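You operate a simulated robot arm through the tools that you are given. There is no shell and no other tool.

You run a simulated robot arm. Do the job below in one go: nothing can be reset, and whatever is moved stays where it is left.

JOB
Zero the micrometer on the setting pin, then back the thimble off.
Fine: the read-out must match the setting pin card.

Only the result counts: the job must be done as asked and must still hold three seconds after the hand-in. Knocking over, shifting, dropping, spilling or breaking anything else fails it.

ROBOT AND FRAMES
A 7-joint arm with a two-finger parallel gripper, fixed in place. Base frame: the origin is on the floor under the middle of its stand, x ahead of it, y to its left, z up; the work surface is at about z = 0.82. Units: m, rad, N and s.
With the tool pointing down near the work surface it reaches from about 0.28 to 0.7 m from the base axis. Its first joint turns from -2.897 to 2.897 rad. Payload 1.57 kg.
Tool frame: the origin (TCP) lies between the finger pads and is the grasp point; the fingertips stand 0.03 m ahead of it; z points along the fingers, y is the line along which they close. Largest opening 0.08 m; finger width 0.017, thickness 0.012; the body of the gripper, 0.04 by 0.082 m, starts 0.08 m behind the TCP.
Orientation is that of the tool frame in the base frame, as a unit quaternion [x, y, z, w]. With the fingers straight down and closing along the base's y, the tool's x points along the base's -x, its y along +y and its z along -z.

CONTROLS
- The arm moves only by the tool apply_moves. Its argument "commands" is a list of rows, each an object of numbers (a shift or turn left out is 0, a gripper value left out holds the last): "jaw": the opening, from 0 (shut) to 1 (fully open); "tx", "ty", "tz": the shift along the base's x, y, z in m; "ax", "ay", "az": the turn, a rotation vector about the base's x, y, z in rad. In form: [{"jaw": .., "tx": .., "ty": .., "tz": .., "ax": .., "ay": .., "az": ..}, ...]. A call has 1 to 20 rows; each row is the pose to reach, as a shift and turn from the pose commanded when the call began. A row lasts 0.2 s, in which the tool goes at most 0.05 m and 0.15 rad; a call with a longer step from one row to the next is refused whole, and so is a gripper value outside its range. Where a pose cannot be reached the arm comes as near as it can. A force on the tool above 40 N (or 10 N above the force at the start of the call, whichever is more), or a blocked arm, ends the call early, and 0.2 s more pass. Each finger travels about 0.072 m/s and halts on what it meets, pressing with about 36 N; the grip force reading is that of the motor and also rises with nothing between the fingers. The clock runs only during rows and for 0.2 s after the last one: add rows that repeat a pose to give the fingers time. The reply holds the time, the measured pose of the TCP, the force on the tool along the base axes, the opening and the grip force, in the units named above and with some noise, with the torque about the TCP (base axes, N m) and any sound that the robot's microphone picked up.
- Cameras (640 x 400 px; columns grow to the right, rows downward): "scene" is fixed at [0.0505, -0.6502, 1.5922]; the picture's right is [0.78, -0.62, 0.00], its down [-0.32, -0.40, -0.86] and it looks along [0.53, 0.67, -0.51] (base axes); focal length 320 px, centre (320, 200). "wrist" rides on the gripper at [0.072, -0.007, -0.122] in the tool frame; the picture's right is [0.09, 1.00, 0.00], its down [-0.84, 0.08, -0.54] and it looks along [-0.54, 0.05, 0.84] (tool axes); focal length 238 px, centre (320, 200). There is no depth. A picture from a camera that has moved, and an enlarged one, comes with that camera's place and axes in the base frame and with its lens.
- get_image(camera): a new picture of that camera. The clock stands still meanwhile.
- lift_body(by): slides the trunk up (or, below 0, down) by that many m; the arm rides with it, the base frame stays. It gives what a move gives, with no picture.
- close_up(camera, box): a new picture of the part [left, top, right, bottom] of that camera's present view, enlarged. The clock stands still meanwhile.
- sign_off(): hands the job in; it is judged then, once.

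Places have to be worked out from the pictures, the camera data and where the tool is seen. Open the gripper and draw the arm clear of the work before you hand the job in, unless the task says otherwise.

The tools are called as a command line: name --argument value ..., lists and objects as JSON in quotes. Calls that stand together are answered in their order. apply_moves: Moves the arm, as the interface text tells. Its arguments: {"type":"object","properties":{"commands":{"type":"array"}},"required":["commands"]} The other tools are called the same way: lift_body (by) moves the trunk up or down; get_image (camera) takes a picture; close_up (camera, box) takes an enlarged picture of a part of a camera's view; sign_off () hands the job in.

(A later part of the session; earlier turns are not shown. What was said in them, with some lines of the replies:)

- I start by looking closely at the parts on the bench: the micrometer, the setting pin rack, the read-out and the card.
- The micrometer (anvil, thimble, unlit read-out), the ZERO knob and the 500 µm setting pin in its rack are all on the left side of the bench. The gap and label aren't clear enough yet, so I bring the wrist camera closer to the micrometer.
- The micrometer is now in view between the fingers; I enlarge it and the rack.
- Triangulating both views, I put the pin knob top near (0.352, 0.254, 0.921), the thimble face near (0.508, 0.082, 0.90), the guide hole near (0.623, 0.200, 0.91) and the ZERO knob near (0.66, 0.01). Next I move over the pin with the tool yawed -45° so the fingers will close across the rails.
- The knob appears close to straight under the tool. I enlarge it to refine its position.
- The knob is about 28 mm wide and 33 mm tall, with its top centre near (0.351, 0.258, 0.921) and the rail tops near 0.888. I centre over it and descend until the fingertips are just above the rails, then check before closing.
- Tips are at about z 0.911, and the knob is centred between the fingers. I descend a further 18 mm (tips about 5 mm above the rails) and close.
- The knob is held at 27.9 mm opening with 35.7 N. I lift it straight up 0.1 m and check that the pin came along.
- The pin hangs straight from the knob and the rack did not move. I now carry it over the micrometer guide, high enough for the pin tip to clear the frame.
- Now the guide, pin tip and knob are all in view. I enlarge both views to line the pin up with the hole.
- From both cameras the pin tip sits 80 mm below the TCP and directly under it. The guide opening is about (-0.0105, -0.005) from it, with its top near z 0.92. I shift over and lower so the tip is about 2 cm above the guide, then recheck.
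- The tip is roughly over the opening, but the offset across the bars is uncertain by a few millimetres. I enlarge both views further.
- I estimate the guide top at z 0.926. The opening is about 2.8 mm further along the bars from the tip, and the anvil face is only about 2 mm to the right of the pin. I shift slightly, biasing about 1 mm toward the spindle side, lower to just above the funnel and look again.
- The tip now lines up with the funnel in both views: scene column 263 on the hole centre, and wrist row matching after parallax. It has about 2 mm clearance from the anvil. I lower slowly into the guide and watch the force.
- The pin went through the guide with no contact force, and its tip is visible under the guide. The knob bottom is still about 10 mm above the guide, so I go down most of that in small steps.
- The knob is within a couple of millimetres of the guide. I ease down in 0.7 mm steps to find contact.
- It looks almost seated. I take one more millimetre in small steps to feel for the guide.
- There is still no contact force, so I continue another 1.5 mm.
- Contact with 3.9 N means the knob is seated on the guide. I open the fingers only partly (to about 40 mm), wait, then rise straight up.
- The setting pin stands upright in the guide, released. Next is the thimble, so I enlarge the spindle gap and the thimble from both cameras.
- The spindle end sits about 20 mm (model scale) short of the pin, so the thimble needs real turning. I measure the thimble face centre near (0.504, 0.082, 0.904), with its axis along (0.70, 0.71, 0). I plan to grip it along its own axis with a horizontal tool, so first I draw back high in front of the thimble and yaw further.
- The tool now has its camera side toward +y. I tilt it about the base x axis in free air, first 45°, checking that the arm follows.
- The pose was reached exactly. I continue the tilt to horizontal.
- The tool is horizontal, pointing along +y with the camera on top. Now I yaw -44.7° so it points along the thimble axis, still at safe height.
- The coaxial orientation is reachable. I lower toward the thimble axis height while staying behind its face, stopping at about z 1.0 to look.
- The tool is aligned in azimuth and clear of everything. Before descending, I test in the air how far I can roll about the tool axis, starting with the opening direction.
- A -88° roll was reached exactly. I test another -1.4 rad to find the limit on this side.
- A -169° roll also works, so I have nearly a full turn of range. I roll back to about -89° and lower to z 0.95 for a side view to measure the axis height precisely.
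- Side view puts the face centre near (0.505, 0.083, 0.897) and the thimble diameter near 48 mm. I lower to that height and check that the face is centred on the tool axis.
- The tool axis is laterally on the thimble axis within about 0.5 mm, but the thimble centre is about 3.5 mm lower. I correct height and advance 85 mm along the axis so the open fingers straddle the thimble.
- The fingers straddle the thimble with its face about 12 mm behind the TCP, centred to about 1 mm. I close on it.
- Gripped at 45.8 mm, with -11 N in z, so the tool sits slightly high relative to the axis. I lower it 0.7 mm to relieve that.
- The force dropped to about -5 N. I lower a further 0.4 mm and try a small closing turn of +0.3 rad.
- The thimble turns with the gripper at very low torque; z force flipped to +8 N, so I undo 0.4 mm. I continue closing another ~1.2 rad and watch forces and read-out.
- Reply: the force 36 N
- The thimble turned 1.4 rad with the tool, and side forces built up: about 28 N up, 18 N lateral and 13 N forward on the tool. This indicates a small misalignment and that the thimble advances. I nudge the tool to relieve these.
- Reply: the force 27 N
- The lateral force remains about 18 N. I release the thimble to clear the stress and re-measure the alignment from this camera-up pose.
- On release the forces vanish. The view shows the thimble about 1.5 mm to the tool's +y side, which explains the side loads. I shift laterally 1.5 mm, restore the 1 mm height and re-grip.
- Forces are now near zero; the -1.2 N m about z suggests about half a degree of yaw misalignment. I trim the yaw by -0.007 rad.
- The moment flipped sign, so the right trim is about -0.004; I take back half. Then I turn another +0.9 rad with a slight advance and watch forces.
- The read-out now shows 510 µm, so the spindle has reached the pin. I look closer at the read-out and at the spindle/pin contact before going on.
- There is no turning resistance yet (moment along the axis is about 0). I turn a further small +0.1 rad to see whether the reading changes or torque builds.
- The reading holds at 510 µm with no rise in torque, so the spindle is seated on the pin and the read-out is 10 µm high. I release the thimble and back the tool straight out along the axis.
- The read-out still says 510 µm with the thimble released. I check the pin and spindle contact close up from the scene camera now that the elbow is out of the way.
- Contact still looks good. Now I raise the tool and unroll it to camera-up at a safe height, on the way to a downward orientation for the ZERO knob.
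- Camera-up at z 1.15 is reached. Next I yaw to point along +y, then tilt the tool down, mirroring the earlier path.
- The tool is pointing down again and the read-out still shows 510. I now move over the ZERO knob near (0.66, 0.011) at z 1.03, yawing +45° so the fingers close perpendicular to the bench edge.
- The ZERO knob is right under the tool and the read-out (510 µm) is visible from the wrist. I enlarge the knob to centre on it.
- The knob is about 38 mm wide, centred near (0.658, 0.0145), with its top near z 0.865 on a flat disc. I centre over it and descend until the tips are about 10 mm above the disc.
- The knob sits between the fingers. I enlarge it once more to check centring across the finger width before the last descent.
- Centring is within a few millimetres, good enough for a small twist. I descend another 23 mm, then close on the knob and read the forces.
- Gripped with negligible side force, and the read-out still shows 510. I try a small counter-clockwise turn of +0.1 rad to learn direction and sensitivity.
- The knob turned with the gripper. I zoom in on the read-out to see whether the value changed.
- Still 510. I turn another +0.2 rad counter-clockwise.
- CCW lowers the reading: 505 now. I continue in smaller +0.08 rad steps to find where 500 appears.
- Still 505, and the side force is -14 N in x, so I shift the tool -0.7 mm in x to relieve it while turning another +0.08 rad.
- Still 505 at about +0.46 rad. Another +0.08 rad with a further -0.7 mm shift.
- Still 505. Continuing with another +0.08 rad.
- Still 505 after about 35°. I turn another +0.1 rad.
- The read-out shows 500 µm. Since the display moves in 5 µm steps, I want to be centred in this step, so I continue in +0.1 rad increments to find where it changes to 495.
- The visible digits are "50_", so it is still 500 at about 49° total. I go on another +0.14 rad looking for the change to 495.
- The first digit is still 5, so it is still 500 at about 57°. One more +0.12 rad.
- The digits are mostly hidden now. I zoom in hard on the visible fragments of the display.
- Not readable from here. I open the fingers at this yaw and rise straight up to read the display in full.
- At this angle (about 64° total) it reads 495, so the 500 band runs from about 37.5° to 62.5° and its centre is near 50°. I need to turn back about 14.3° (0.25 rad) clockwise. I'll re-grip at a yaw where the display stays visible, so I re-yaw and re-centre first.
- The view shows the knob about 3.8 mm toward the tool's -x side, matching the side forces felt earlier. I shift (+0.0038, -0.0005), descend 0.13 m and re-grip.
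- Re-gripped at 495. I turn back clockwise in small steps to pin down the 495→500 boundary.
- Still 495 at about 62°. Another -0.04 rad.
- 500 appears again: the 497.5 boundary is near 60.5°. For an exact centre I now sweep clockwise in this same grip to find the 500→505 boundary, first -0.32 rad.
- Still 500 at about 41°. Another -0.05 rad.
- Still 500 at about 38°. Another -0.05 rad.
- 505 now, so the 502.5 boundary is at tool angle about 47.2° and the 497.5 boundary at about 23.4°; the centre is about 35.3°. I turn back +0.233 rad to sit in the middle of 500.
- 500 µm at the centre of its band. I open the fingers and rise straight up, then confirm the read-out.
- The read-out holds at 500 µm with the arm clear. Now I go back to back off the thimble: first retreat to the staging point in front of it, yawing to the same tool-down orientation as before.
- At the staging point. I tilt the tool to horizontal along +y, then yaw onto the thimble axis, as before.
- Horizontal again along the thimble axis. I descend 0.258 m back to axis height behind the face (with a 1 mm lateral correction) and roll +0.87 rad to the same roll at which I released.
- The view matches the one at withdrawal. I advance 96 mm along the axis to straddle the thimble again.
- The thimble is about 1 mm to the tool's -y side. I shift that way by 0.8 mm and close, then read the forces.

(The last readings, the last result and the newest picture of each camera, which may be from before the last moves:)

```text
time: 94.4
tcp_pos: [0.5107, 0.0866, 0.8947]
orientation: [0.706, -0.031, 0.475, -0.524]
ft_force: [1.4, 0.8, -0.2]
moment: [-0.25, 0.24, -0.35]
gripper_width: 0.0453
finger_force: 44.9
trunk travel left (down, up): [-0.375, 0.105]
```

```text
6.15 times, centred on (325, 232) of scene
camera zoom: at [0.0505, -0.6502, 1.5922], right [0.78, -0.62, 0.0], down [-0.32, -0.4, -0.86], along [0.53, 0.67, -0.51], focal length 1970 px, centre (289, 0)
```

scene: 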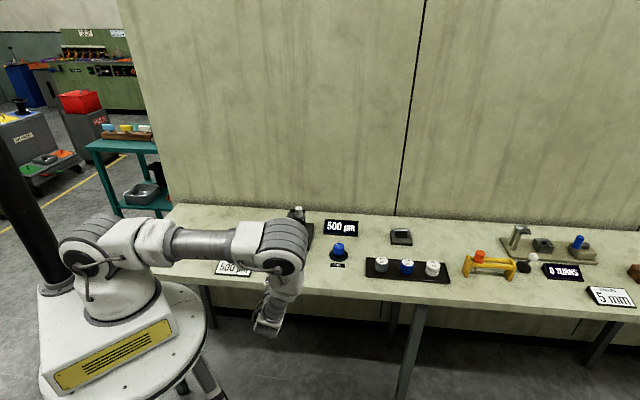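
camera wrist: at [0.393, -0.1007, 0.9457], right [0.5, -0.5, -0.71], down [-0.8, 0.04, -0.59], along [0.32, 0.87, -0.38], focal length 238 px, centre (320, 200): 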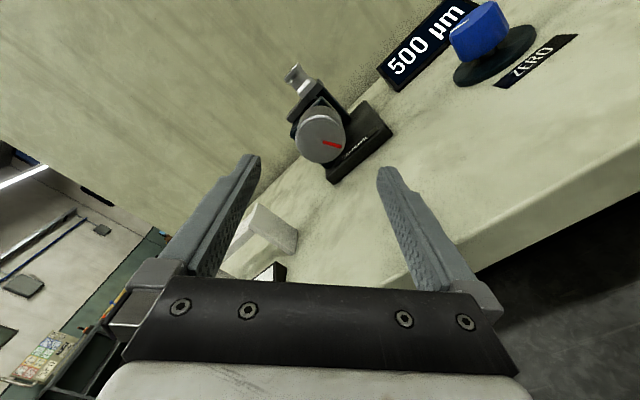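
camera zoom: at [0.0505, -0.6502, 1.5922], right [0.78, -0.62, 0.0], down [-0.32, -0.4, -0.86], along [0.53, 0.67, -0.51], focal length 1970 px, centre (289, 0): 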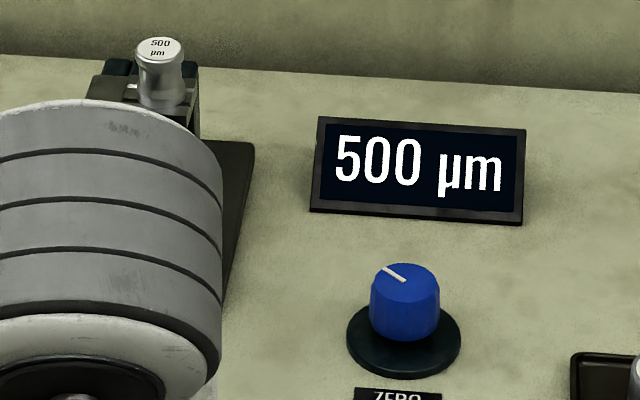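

Gripped with almost no side load, and the read-out still shows 500 µm. Now I back the thimble off, turning -1.2 rad first.

apply_moves --commands '[{"jaw": 0.4, "ax": -0.09, "ay": -0.09}, {"ax": -0.18, "ay": -0.18}, {"ax": -0.27, "ay": -0.27}, {"ax": -0.36, "ay": -0.36}, {"ax": -0.45, "ay": -0.45}, {"ax": -0.54, "ay": -0.54}, {"ax": -0.63, "ay": -0.63}, {"ax": -0.72, "ay": -0.72}, {"ax": -0.81, "ay": -0.81}, {"ax": -0.85, "ay": -0.85}, {"ax": -0.85, "ay": -0.85}]'

get_image --camera "wrist"

close_up --camera "scene" --box '[280, 200, 370, 265]'

```text
time: 96.8
tcp_pos: [0.5106, 0.0868, 0.8963]
orientation: [0.602, 0.373, 0.687, -0.161]
ft_force: [-2.8, -2.6, -8.0]
moment: [-0.06, 0.06, -1.67]
gripper_width: 0.0446
finger_force: 45.2
trunk travel left (down, up): [-0.375, 0.105]
```

```text
taken
camera wrist: at [0.4036, 0.0227, 0.9611], right [0.65, -0.64, 0.41], down [-0.14, -0.63, -0.77], along [0.75, 0.44, -0.5], focal length 238 px, centre (320, 200)
```

wrist: 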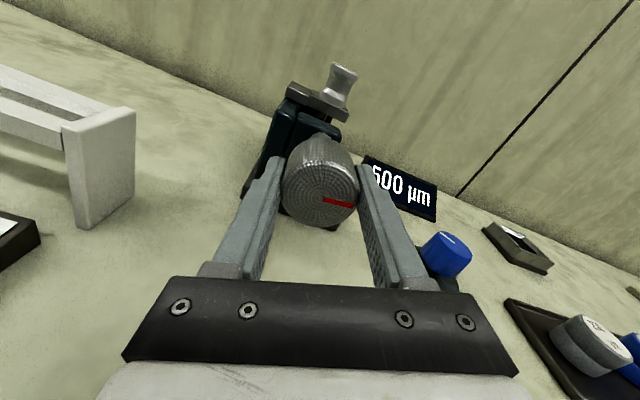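

```text
6.15 times, centred on (325, 232) of scene
camera zoom: at [0.0505, -0.6502, 1.5922], right [0.78, -0.62, 0.0], down [-0.32, -0.4, -0.86], along [0.53, 0.67, -0.51], focal length 1970 px, centre (289, 0)
```

zoom: 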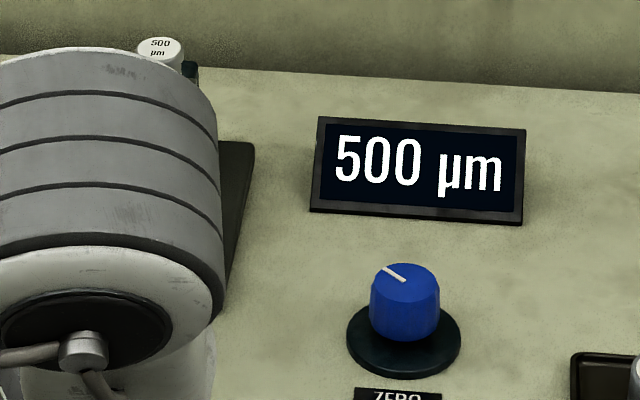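

The thimble turned back 1.2 rad; the read-out still holds 500. I continue backing off another 1.25 rad to be well clear of the pin.

apply_moves --commands '[{"jaw": 0.4, "ax": -0.09, "ay": -0.09}, {"ax": -0.18, "ay": -0.18}, {"ax": -0.27, "ay": -0.27}, {"ax": -0.36, "ay": -0.36}, {"ax": -0.45, "ay": -0.45}, {"ax": -0.54, "ay": -0.54}, {"ax": -0.63, "ay": -0.63}, {"ax": -0.72, "ay": -0.72}, {"ax": -0.81, "ay": -0.81}, {"ax": -0.89, "ay": -0.89}, {"ax": -0.89, "ay": -0.89}]'

get_image --camera "wrist"

close_up --camera "scene" --box '[280, 200, 370, 265]'

```text
time: 99.2
tcp_pos: [0.5112, 0.0868, 0.8943]
orientation: [0.268, 0.655, 0.65, 0.275]
ft_force: [3.6, -9.0, -11.3]
moment: [0.53, -0.47, -0.04]
gripper_width: 0.0449
finger_force: 44.8
trunk travel left (down, up): [-0.375, 0.105]
```

```text
taken
camera wrist: at [0.3733, 0.0531, 0.8875], right [-0.07, 0.08, 0.99], down [0.2, -0.97, 0.09], along [0.98, 0.21, 0.06], focal length 238 px, centre (320, 200)
```

wrist: 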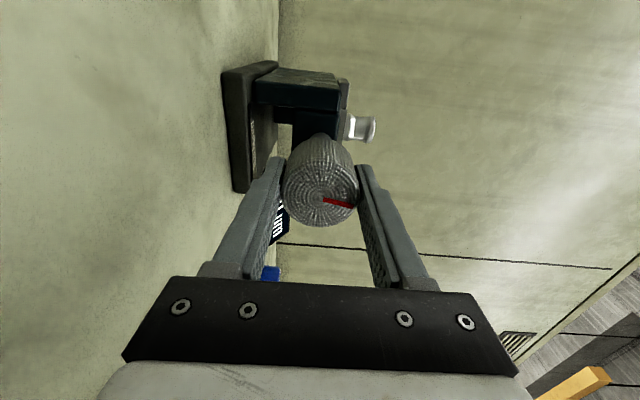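

```text
6.15 times, centred on (325, 232) of scene
camera zoom: at [0.0505, -0.6502, 1.5922], right [0.78, -0.62, 0.0], down [-0.32, -0.4, -0.86], along [0.53, 0.67, -0.51], focal length 1970 px, centre (289, 0)
```

zoom: 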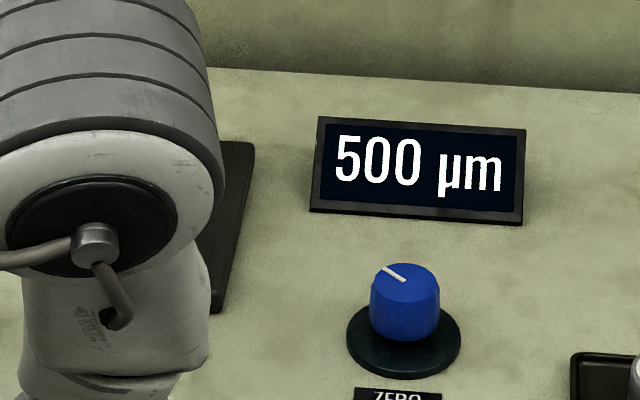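

The thimble is back at essentially its starting angle; the display holds 500 µm. I release, withdraw along the axis and check the spindle gap visually.

apply_moves --commands '[{"jaw": 0.7}, {"jaw": 1.0}, {"jaw": 1.0}, {"jaw": 1.0, "tx": -0.014, "ty": -0.014}, {"tx": -0.035, "ty": -0.035}, {"tx": -0.055, "ty": -0.055}, {"tx": -0.068, "ty": -0.068}, {"tx": -0.068, "ty": -0.068}]'

get_image --camera "scene"

get_image --camera "wrist"

```text
time: 101.0
tcp_pos: [0.441, 0.0202, 0.8968]
orientation: [0.267, 0.655, 0.651, 0.275]
ft_force: [0.5, 0.5, -0.2]
moment: [-0.02, -0.01, -0.02]
gripper_width: 0.0797
finger_force: 0.2
trunk travel left (down, up): [-0.375, 0.105]
```

```text
taken
```

scene: 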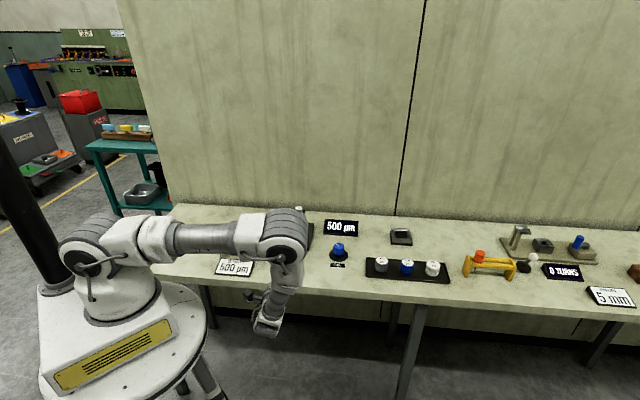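

```text
taken
camera wrist: at [0.305, -0.0145, 0.8886], right [-0.07, 0.08, 0.99], down [0.21, -0.97, 0.09], along [0.98, 0.21, 0.06], focal length 238 px, centre (320, 200)
```

wrist: 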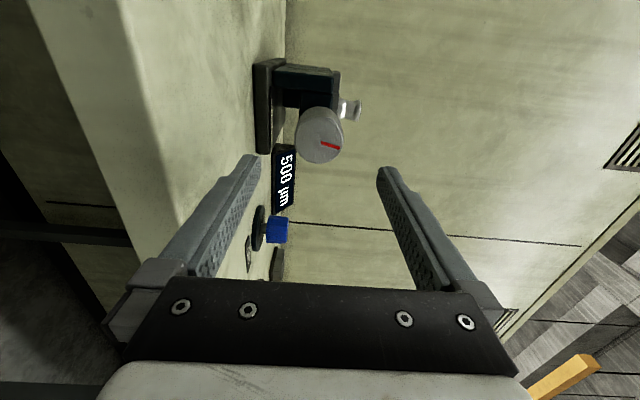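

Still 500 µm after withdrawal. I raise the tool clear and roll back to camera-up so the scene camera can see the spindle.

apply_moves --commands '[{"jaw": 1, "tz": 0.03}, {"tz": 0.06, "ax": 0.1, "ay": 0.1}, {"tz": 0.09, "ax": 0.2, "ay": 0.2}, {"tz": 0.12, "ax": 0.3, "ay": 0.3}, {"tz": 0.15, "ax": 0.4, "ay": 0.4}, {"tz": 0.18, "ax": 0.5, "ay": 0.5}, {"tz": 0.21, "ax": 0.6, "ay": 0.6}, {"tz": 0.24, "ax": 0.7, "ay": 0.7}, {"tz": 0.27, "ax": 0.8, "ay": 0.8}, {"tz": 0.29, "ax": 0.9, "ay": 0.9}, {"tz": 0.29, "ax": 1.0, "ay": 1.0}, {"tz": 0.29, "ax": 1.11, "ay": 1.11}, {"tz": 0.29, "ax": 1.11, "ay": 1.11}]'

get_image --camera "scene"

close_up --camera "scene" --box '[280, 200, 370, 265]'

close_up --camera "scene" --box '[290, 215, 310, 235]'

```text
refused: row 12 steps farther than a row can; nothing moved
```

```text
taken
```

scene: 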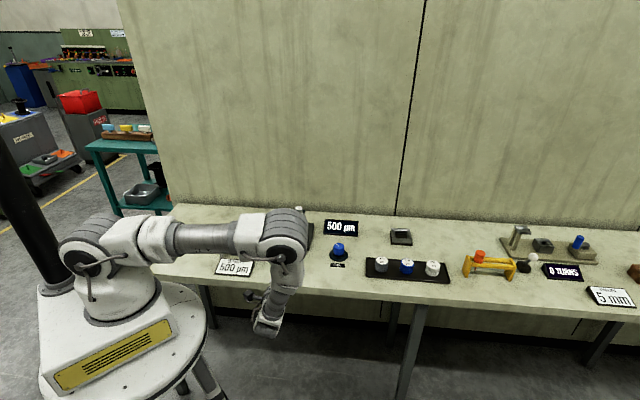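

```text
6.15 times, centred on (325, 232) of scene
camera zoom: at [0.0505, -0.6502, 1.5922], right [0.78, -0.62, 0.0], down [-0.32, -0.4, -0.86], along [0.53, 0.67, -0.51], focal length 1970 px, centre (289, 0)
```

zoom: 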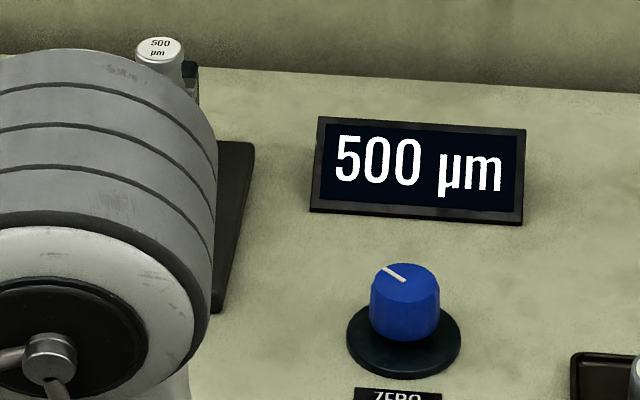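

```text
16.00 times, centred on (300, 225) of scene
camera zoom: at [0.0505, -0.6502, 1.5922], right [0.78, -0.62, 0.0], down [-0.32, -0.4, -0.86], along [0.53, 0.67, -0.51], focal length 5123 px, centre (640, -200)
```

zoom: 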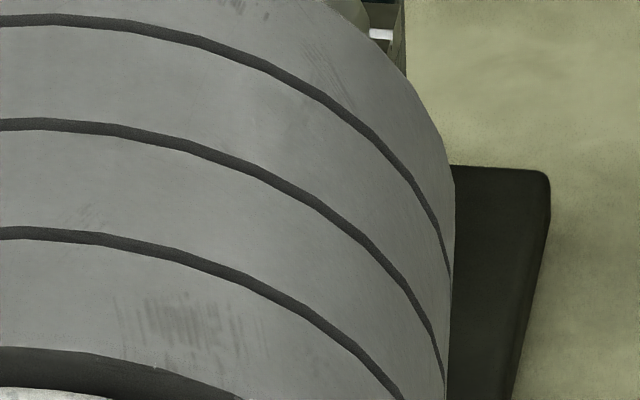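

That call was refused because one row turned too far. I resend it with steps within the limit.

apply_moves --commands '[{"jaw": 1, "tz": 0.03}, {"tz": 0.06, "ax": 0.1, "ay": 0.1}, {"tz": 0.09, "ax": 0.2, "ay": 0.2}, {"tz": 0.12, "ax": 0.3, "ay": 0.3}, {"tz": 0.15, "ax": 0.4, "ay": 0.4}, {"tz": 0.18, "ax": 0.5, "ay": 0.5}, {"tz": 0.21, "ax": 0.6, "ay": 0.6}, {"tz": 0.24, "ax": 0.7, "ay": 0.7}, {"tz": 0.26, "ax": 0.8, "ay": 0.8}, {"tz": 0.26, "ax": 0.9, "ay": 0.9}, {"tz": 0.26, "ax": 1.0, "ay": 1.0}, {"tz": 0.26, "ax": 1.1, "ay": 1.1}, {"tz": 0.26, "ax": 1.11, "ay": 1.11}, {"tz": 0.26, "ax": 1.11, "ay": 1.11}]'

get_image --camera "scene"

close_up --camera "scene" --box '[280, 200, 370, 265]'

close_up --camera "scene" --box '[290, 215, 310, 235]'

```text
time: 104.0
tcp_pos: [0.4422, 0.0184, 1.1557]
orientation: [0.652, 0.275, 0.654, -0.266]
ft_force: [-0.6, 0.3, -0.5]
moment: [-0.03, 0.02, 0.02]
gripper_width: 0.0802
finger_force: 0.0
trunk travel left (down, up): [-0.375, 0.105]
```

```text
taken
```

scene: 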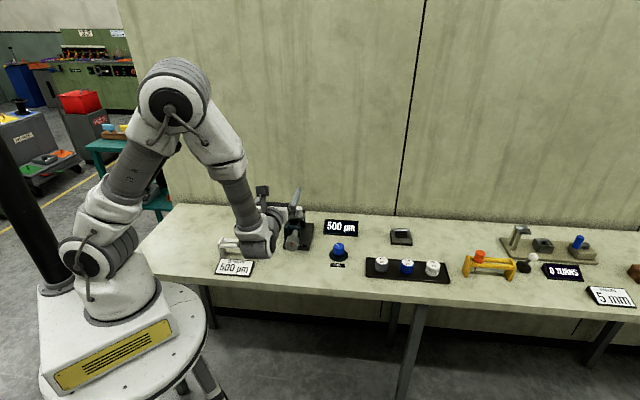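

```text
6.15 times, centred on (325, 232) of scene
camera zoom: at [0.0505, -0.6502, 1.5922], right [0.78, -0.62, 0.0], down [-0.32, -0.4, -0.86], along [0.53, 0.67, -0.51], focal length 1970 px, centre (289, 0)
```

zoom: 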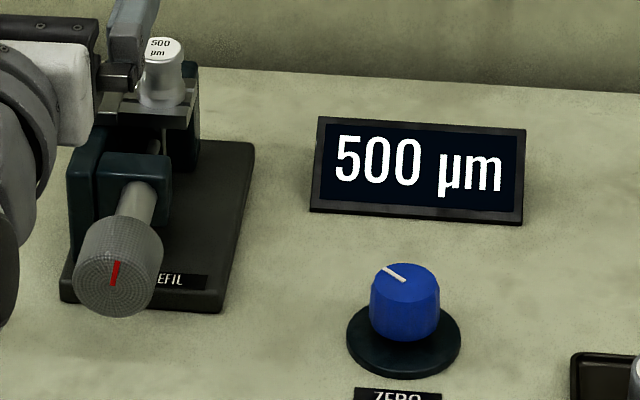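

```text
16.00 times, centred on (300, 225) of scene
camera zoom: at [0.0505, -0.6502, 1.5922], right [0.78, -0.62, 0.0], down [-0.32, -0.4, -0.86], along [0.53, 0.67, -0.51], focal length 5123 px, centre (640, -200)
```

zoom: 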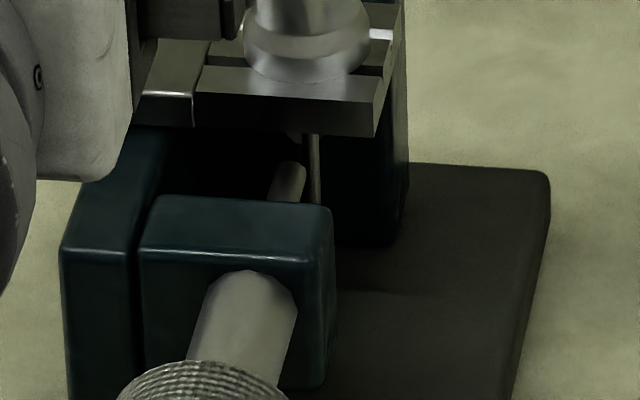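

The spindle end is back near its original spot, well clear of the pin, and the display holds 500 µm with the knob untouched. I return the arm to a clear, tool-down parking pose away from the work.

apply_moves --commands '[{"jaw": 1, "az": 0.13}, {"az": 0.26}, {"az": 0.39}, {"az": 0.52}, {"az": 0.65}, {"az": 0.785}, {"az": 0.785}]'

apply_moves --commands '[{"jaw": 1, "ax": -0.13}, {"ax": -0.26}, {"ax": -0.39}, {"ax": -0.52}, {"ax": -0.65}, {"ax": -0.78}, {"ax": -0.91}, {"ax": -1.04}, {"ax": -1.17}, {"ax": -1.3}, {"ax": -1.43, "tz": 0.03}, {"ax": -1.571, "tz": 0.07}, {"ax": -1.571, "tz": 0.1}, {"ax": -1.571, "tz": 0.1}]'

get_image --camera "scene"

close_up --camera "scene" --box '[270, 195, 370, 275]'

close_up --camera "scene" --box '[290, 205, 315, 230]'

```text
time: 105.6
tcp_pos: [0.4427, 0.0203, 1.1561]
orientation: [0.497, 0.504, 0.502, -0.497]
ft_force: [-0.9, 0.3, 0.3]
moment: [-0.01, 0.01, 0.0]
gripper_width: 0.0799
finger_force: 0.0
trunk travel left (down, up): [-0.375, 0.105]
```

```text
time: 108.6
tcp_pos: [0.4413, 0.0189, 1.2556]
orientation: [0.702, 0.712, -0.003, 0.0]
ft_force: [-0.1, -0.1, 0.1]
moment: [-0.02, 0.0, -0.02]
gripper_width: 0.0801
finger_force: 0.1
trunk travel left (down, up): [-0.375, 0.105]
```

```text
taken
```

scene: 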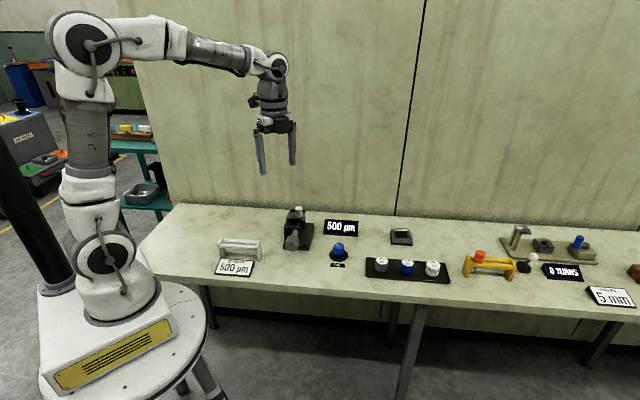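

```text
5.00 times, centred on (320, 235) of scene
camera zoom: at [0.0505, -0.6502, 1.5922], right [0.78, -0.62, 0.0], down [-0.32, -0.4, -0.86], along [0.53, 0.67, -0.51], focal length 1601 px, centre (320, 25)
```

zoom: 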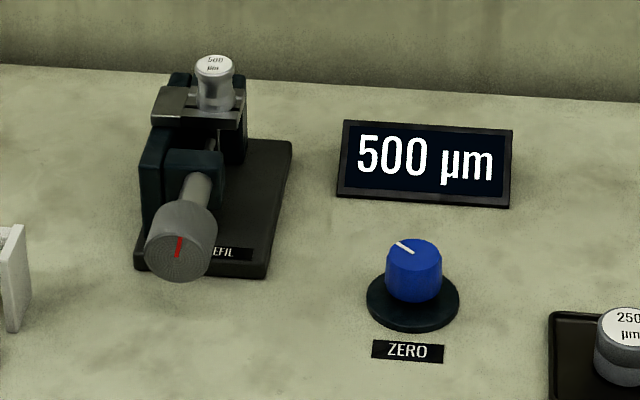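

```text
16.00 times, centred on (302, 218) of scene
camera zoom: at [0.0505, -0.6502, 1.5922], right [0.78, -0.62, 0.0], down [-0.32, -0.4, -0.86], along [0.53, 0.67, -0.51], focal length 5123 px, centre (600, -80)
```

zoom: 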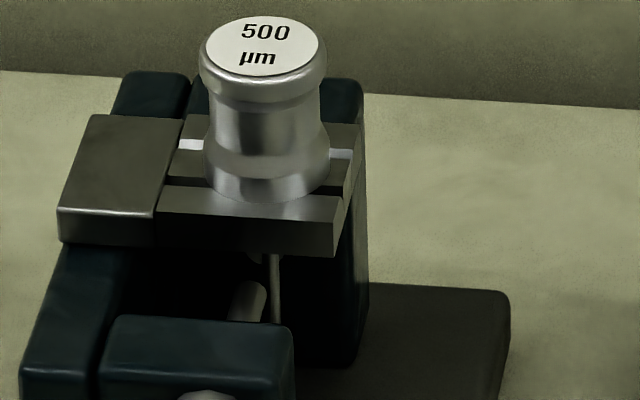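

The read-out matches the card at 500 µm and the thimble is backed off close to its starting angle, with the spindle clear of the pin. The setting pin stands upright in the guide, nothing else has moved, and the open gripper is well clear, so I hand in the job.

sign_off

```text
The job is handed in.
```

The micrometer is zeroed on the setting pin, and the job is handed in. The read-out shows 500 µm, matching the card. The hand-in reply did not say whether it passed.

- **Zeroing:** With the spindle closed on the pin, the read-out first showed 510 µm. I turned the ZERO knob down to 500 µm. The display moves in 5 µm steps, so I found where it switches to 495 and to 505 and left the knob midway between them.
- **Thimble:** I turned it back about 2.45 rad, nearly to its starting angle. The spindle end is visibly clear of the pin. The display still shows 500 µm rather than the dashes it started with, so it appears to hold the last reading.
- **Setting pin:** It is still standing upright in the micrometer's guide. The job did not ask for it to go back to its rack, so I left it there.
- **Everything else:** In the final scene picture the rest of the bench looks undisturbed. The gripper is open and the arm is parked clear of the work.
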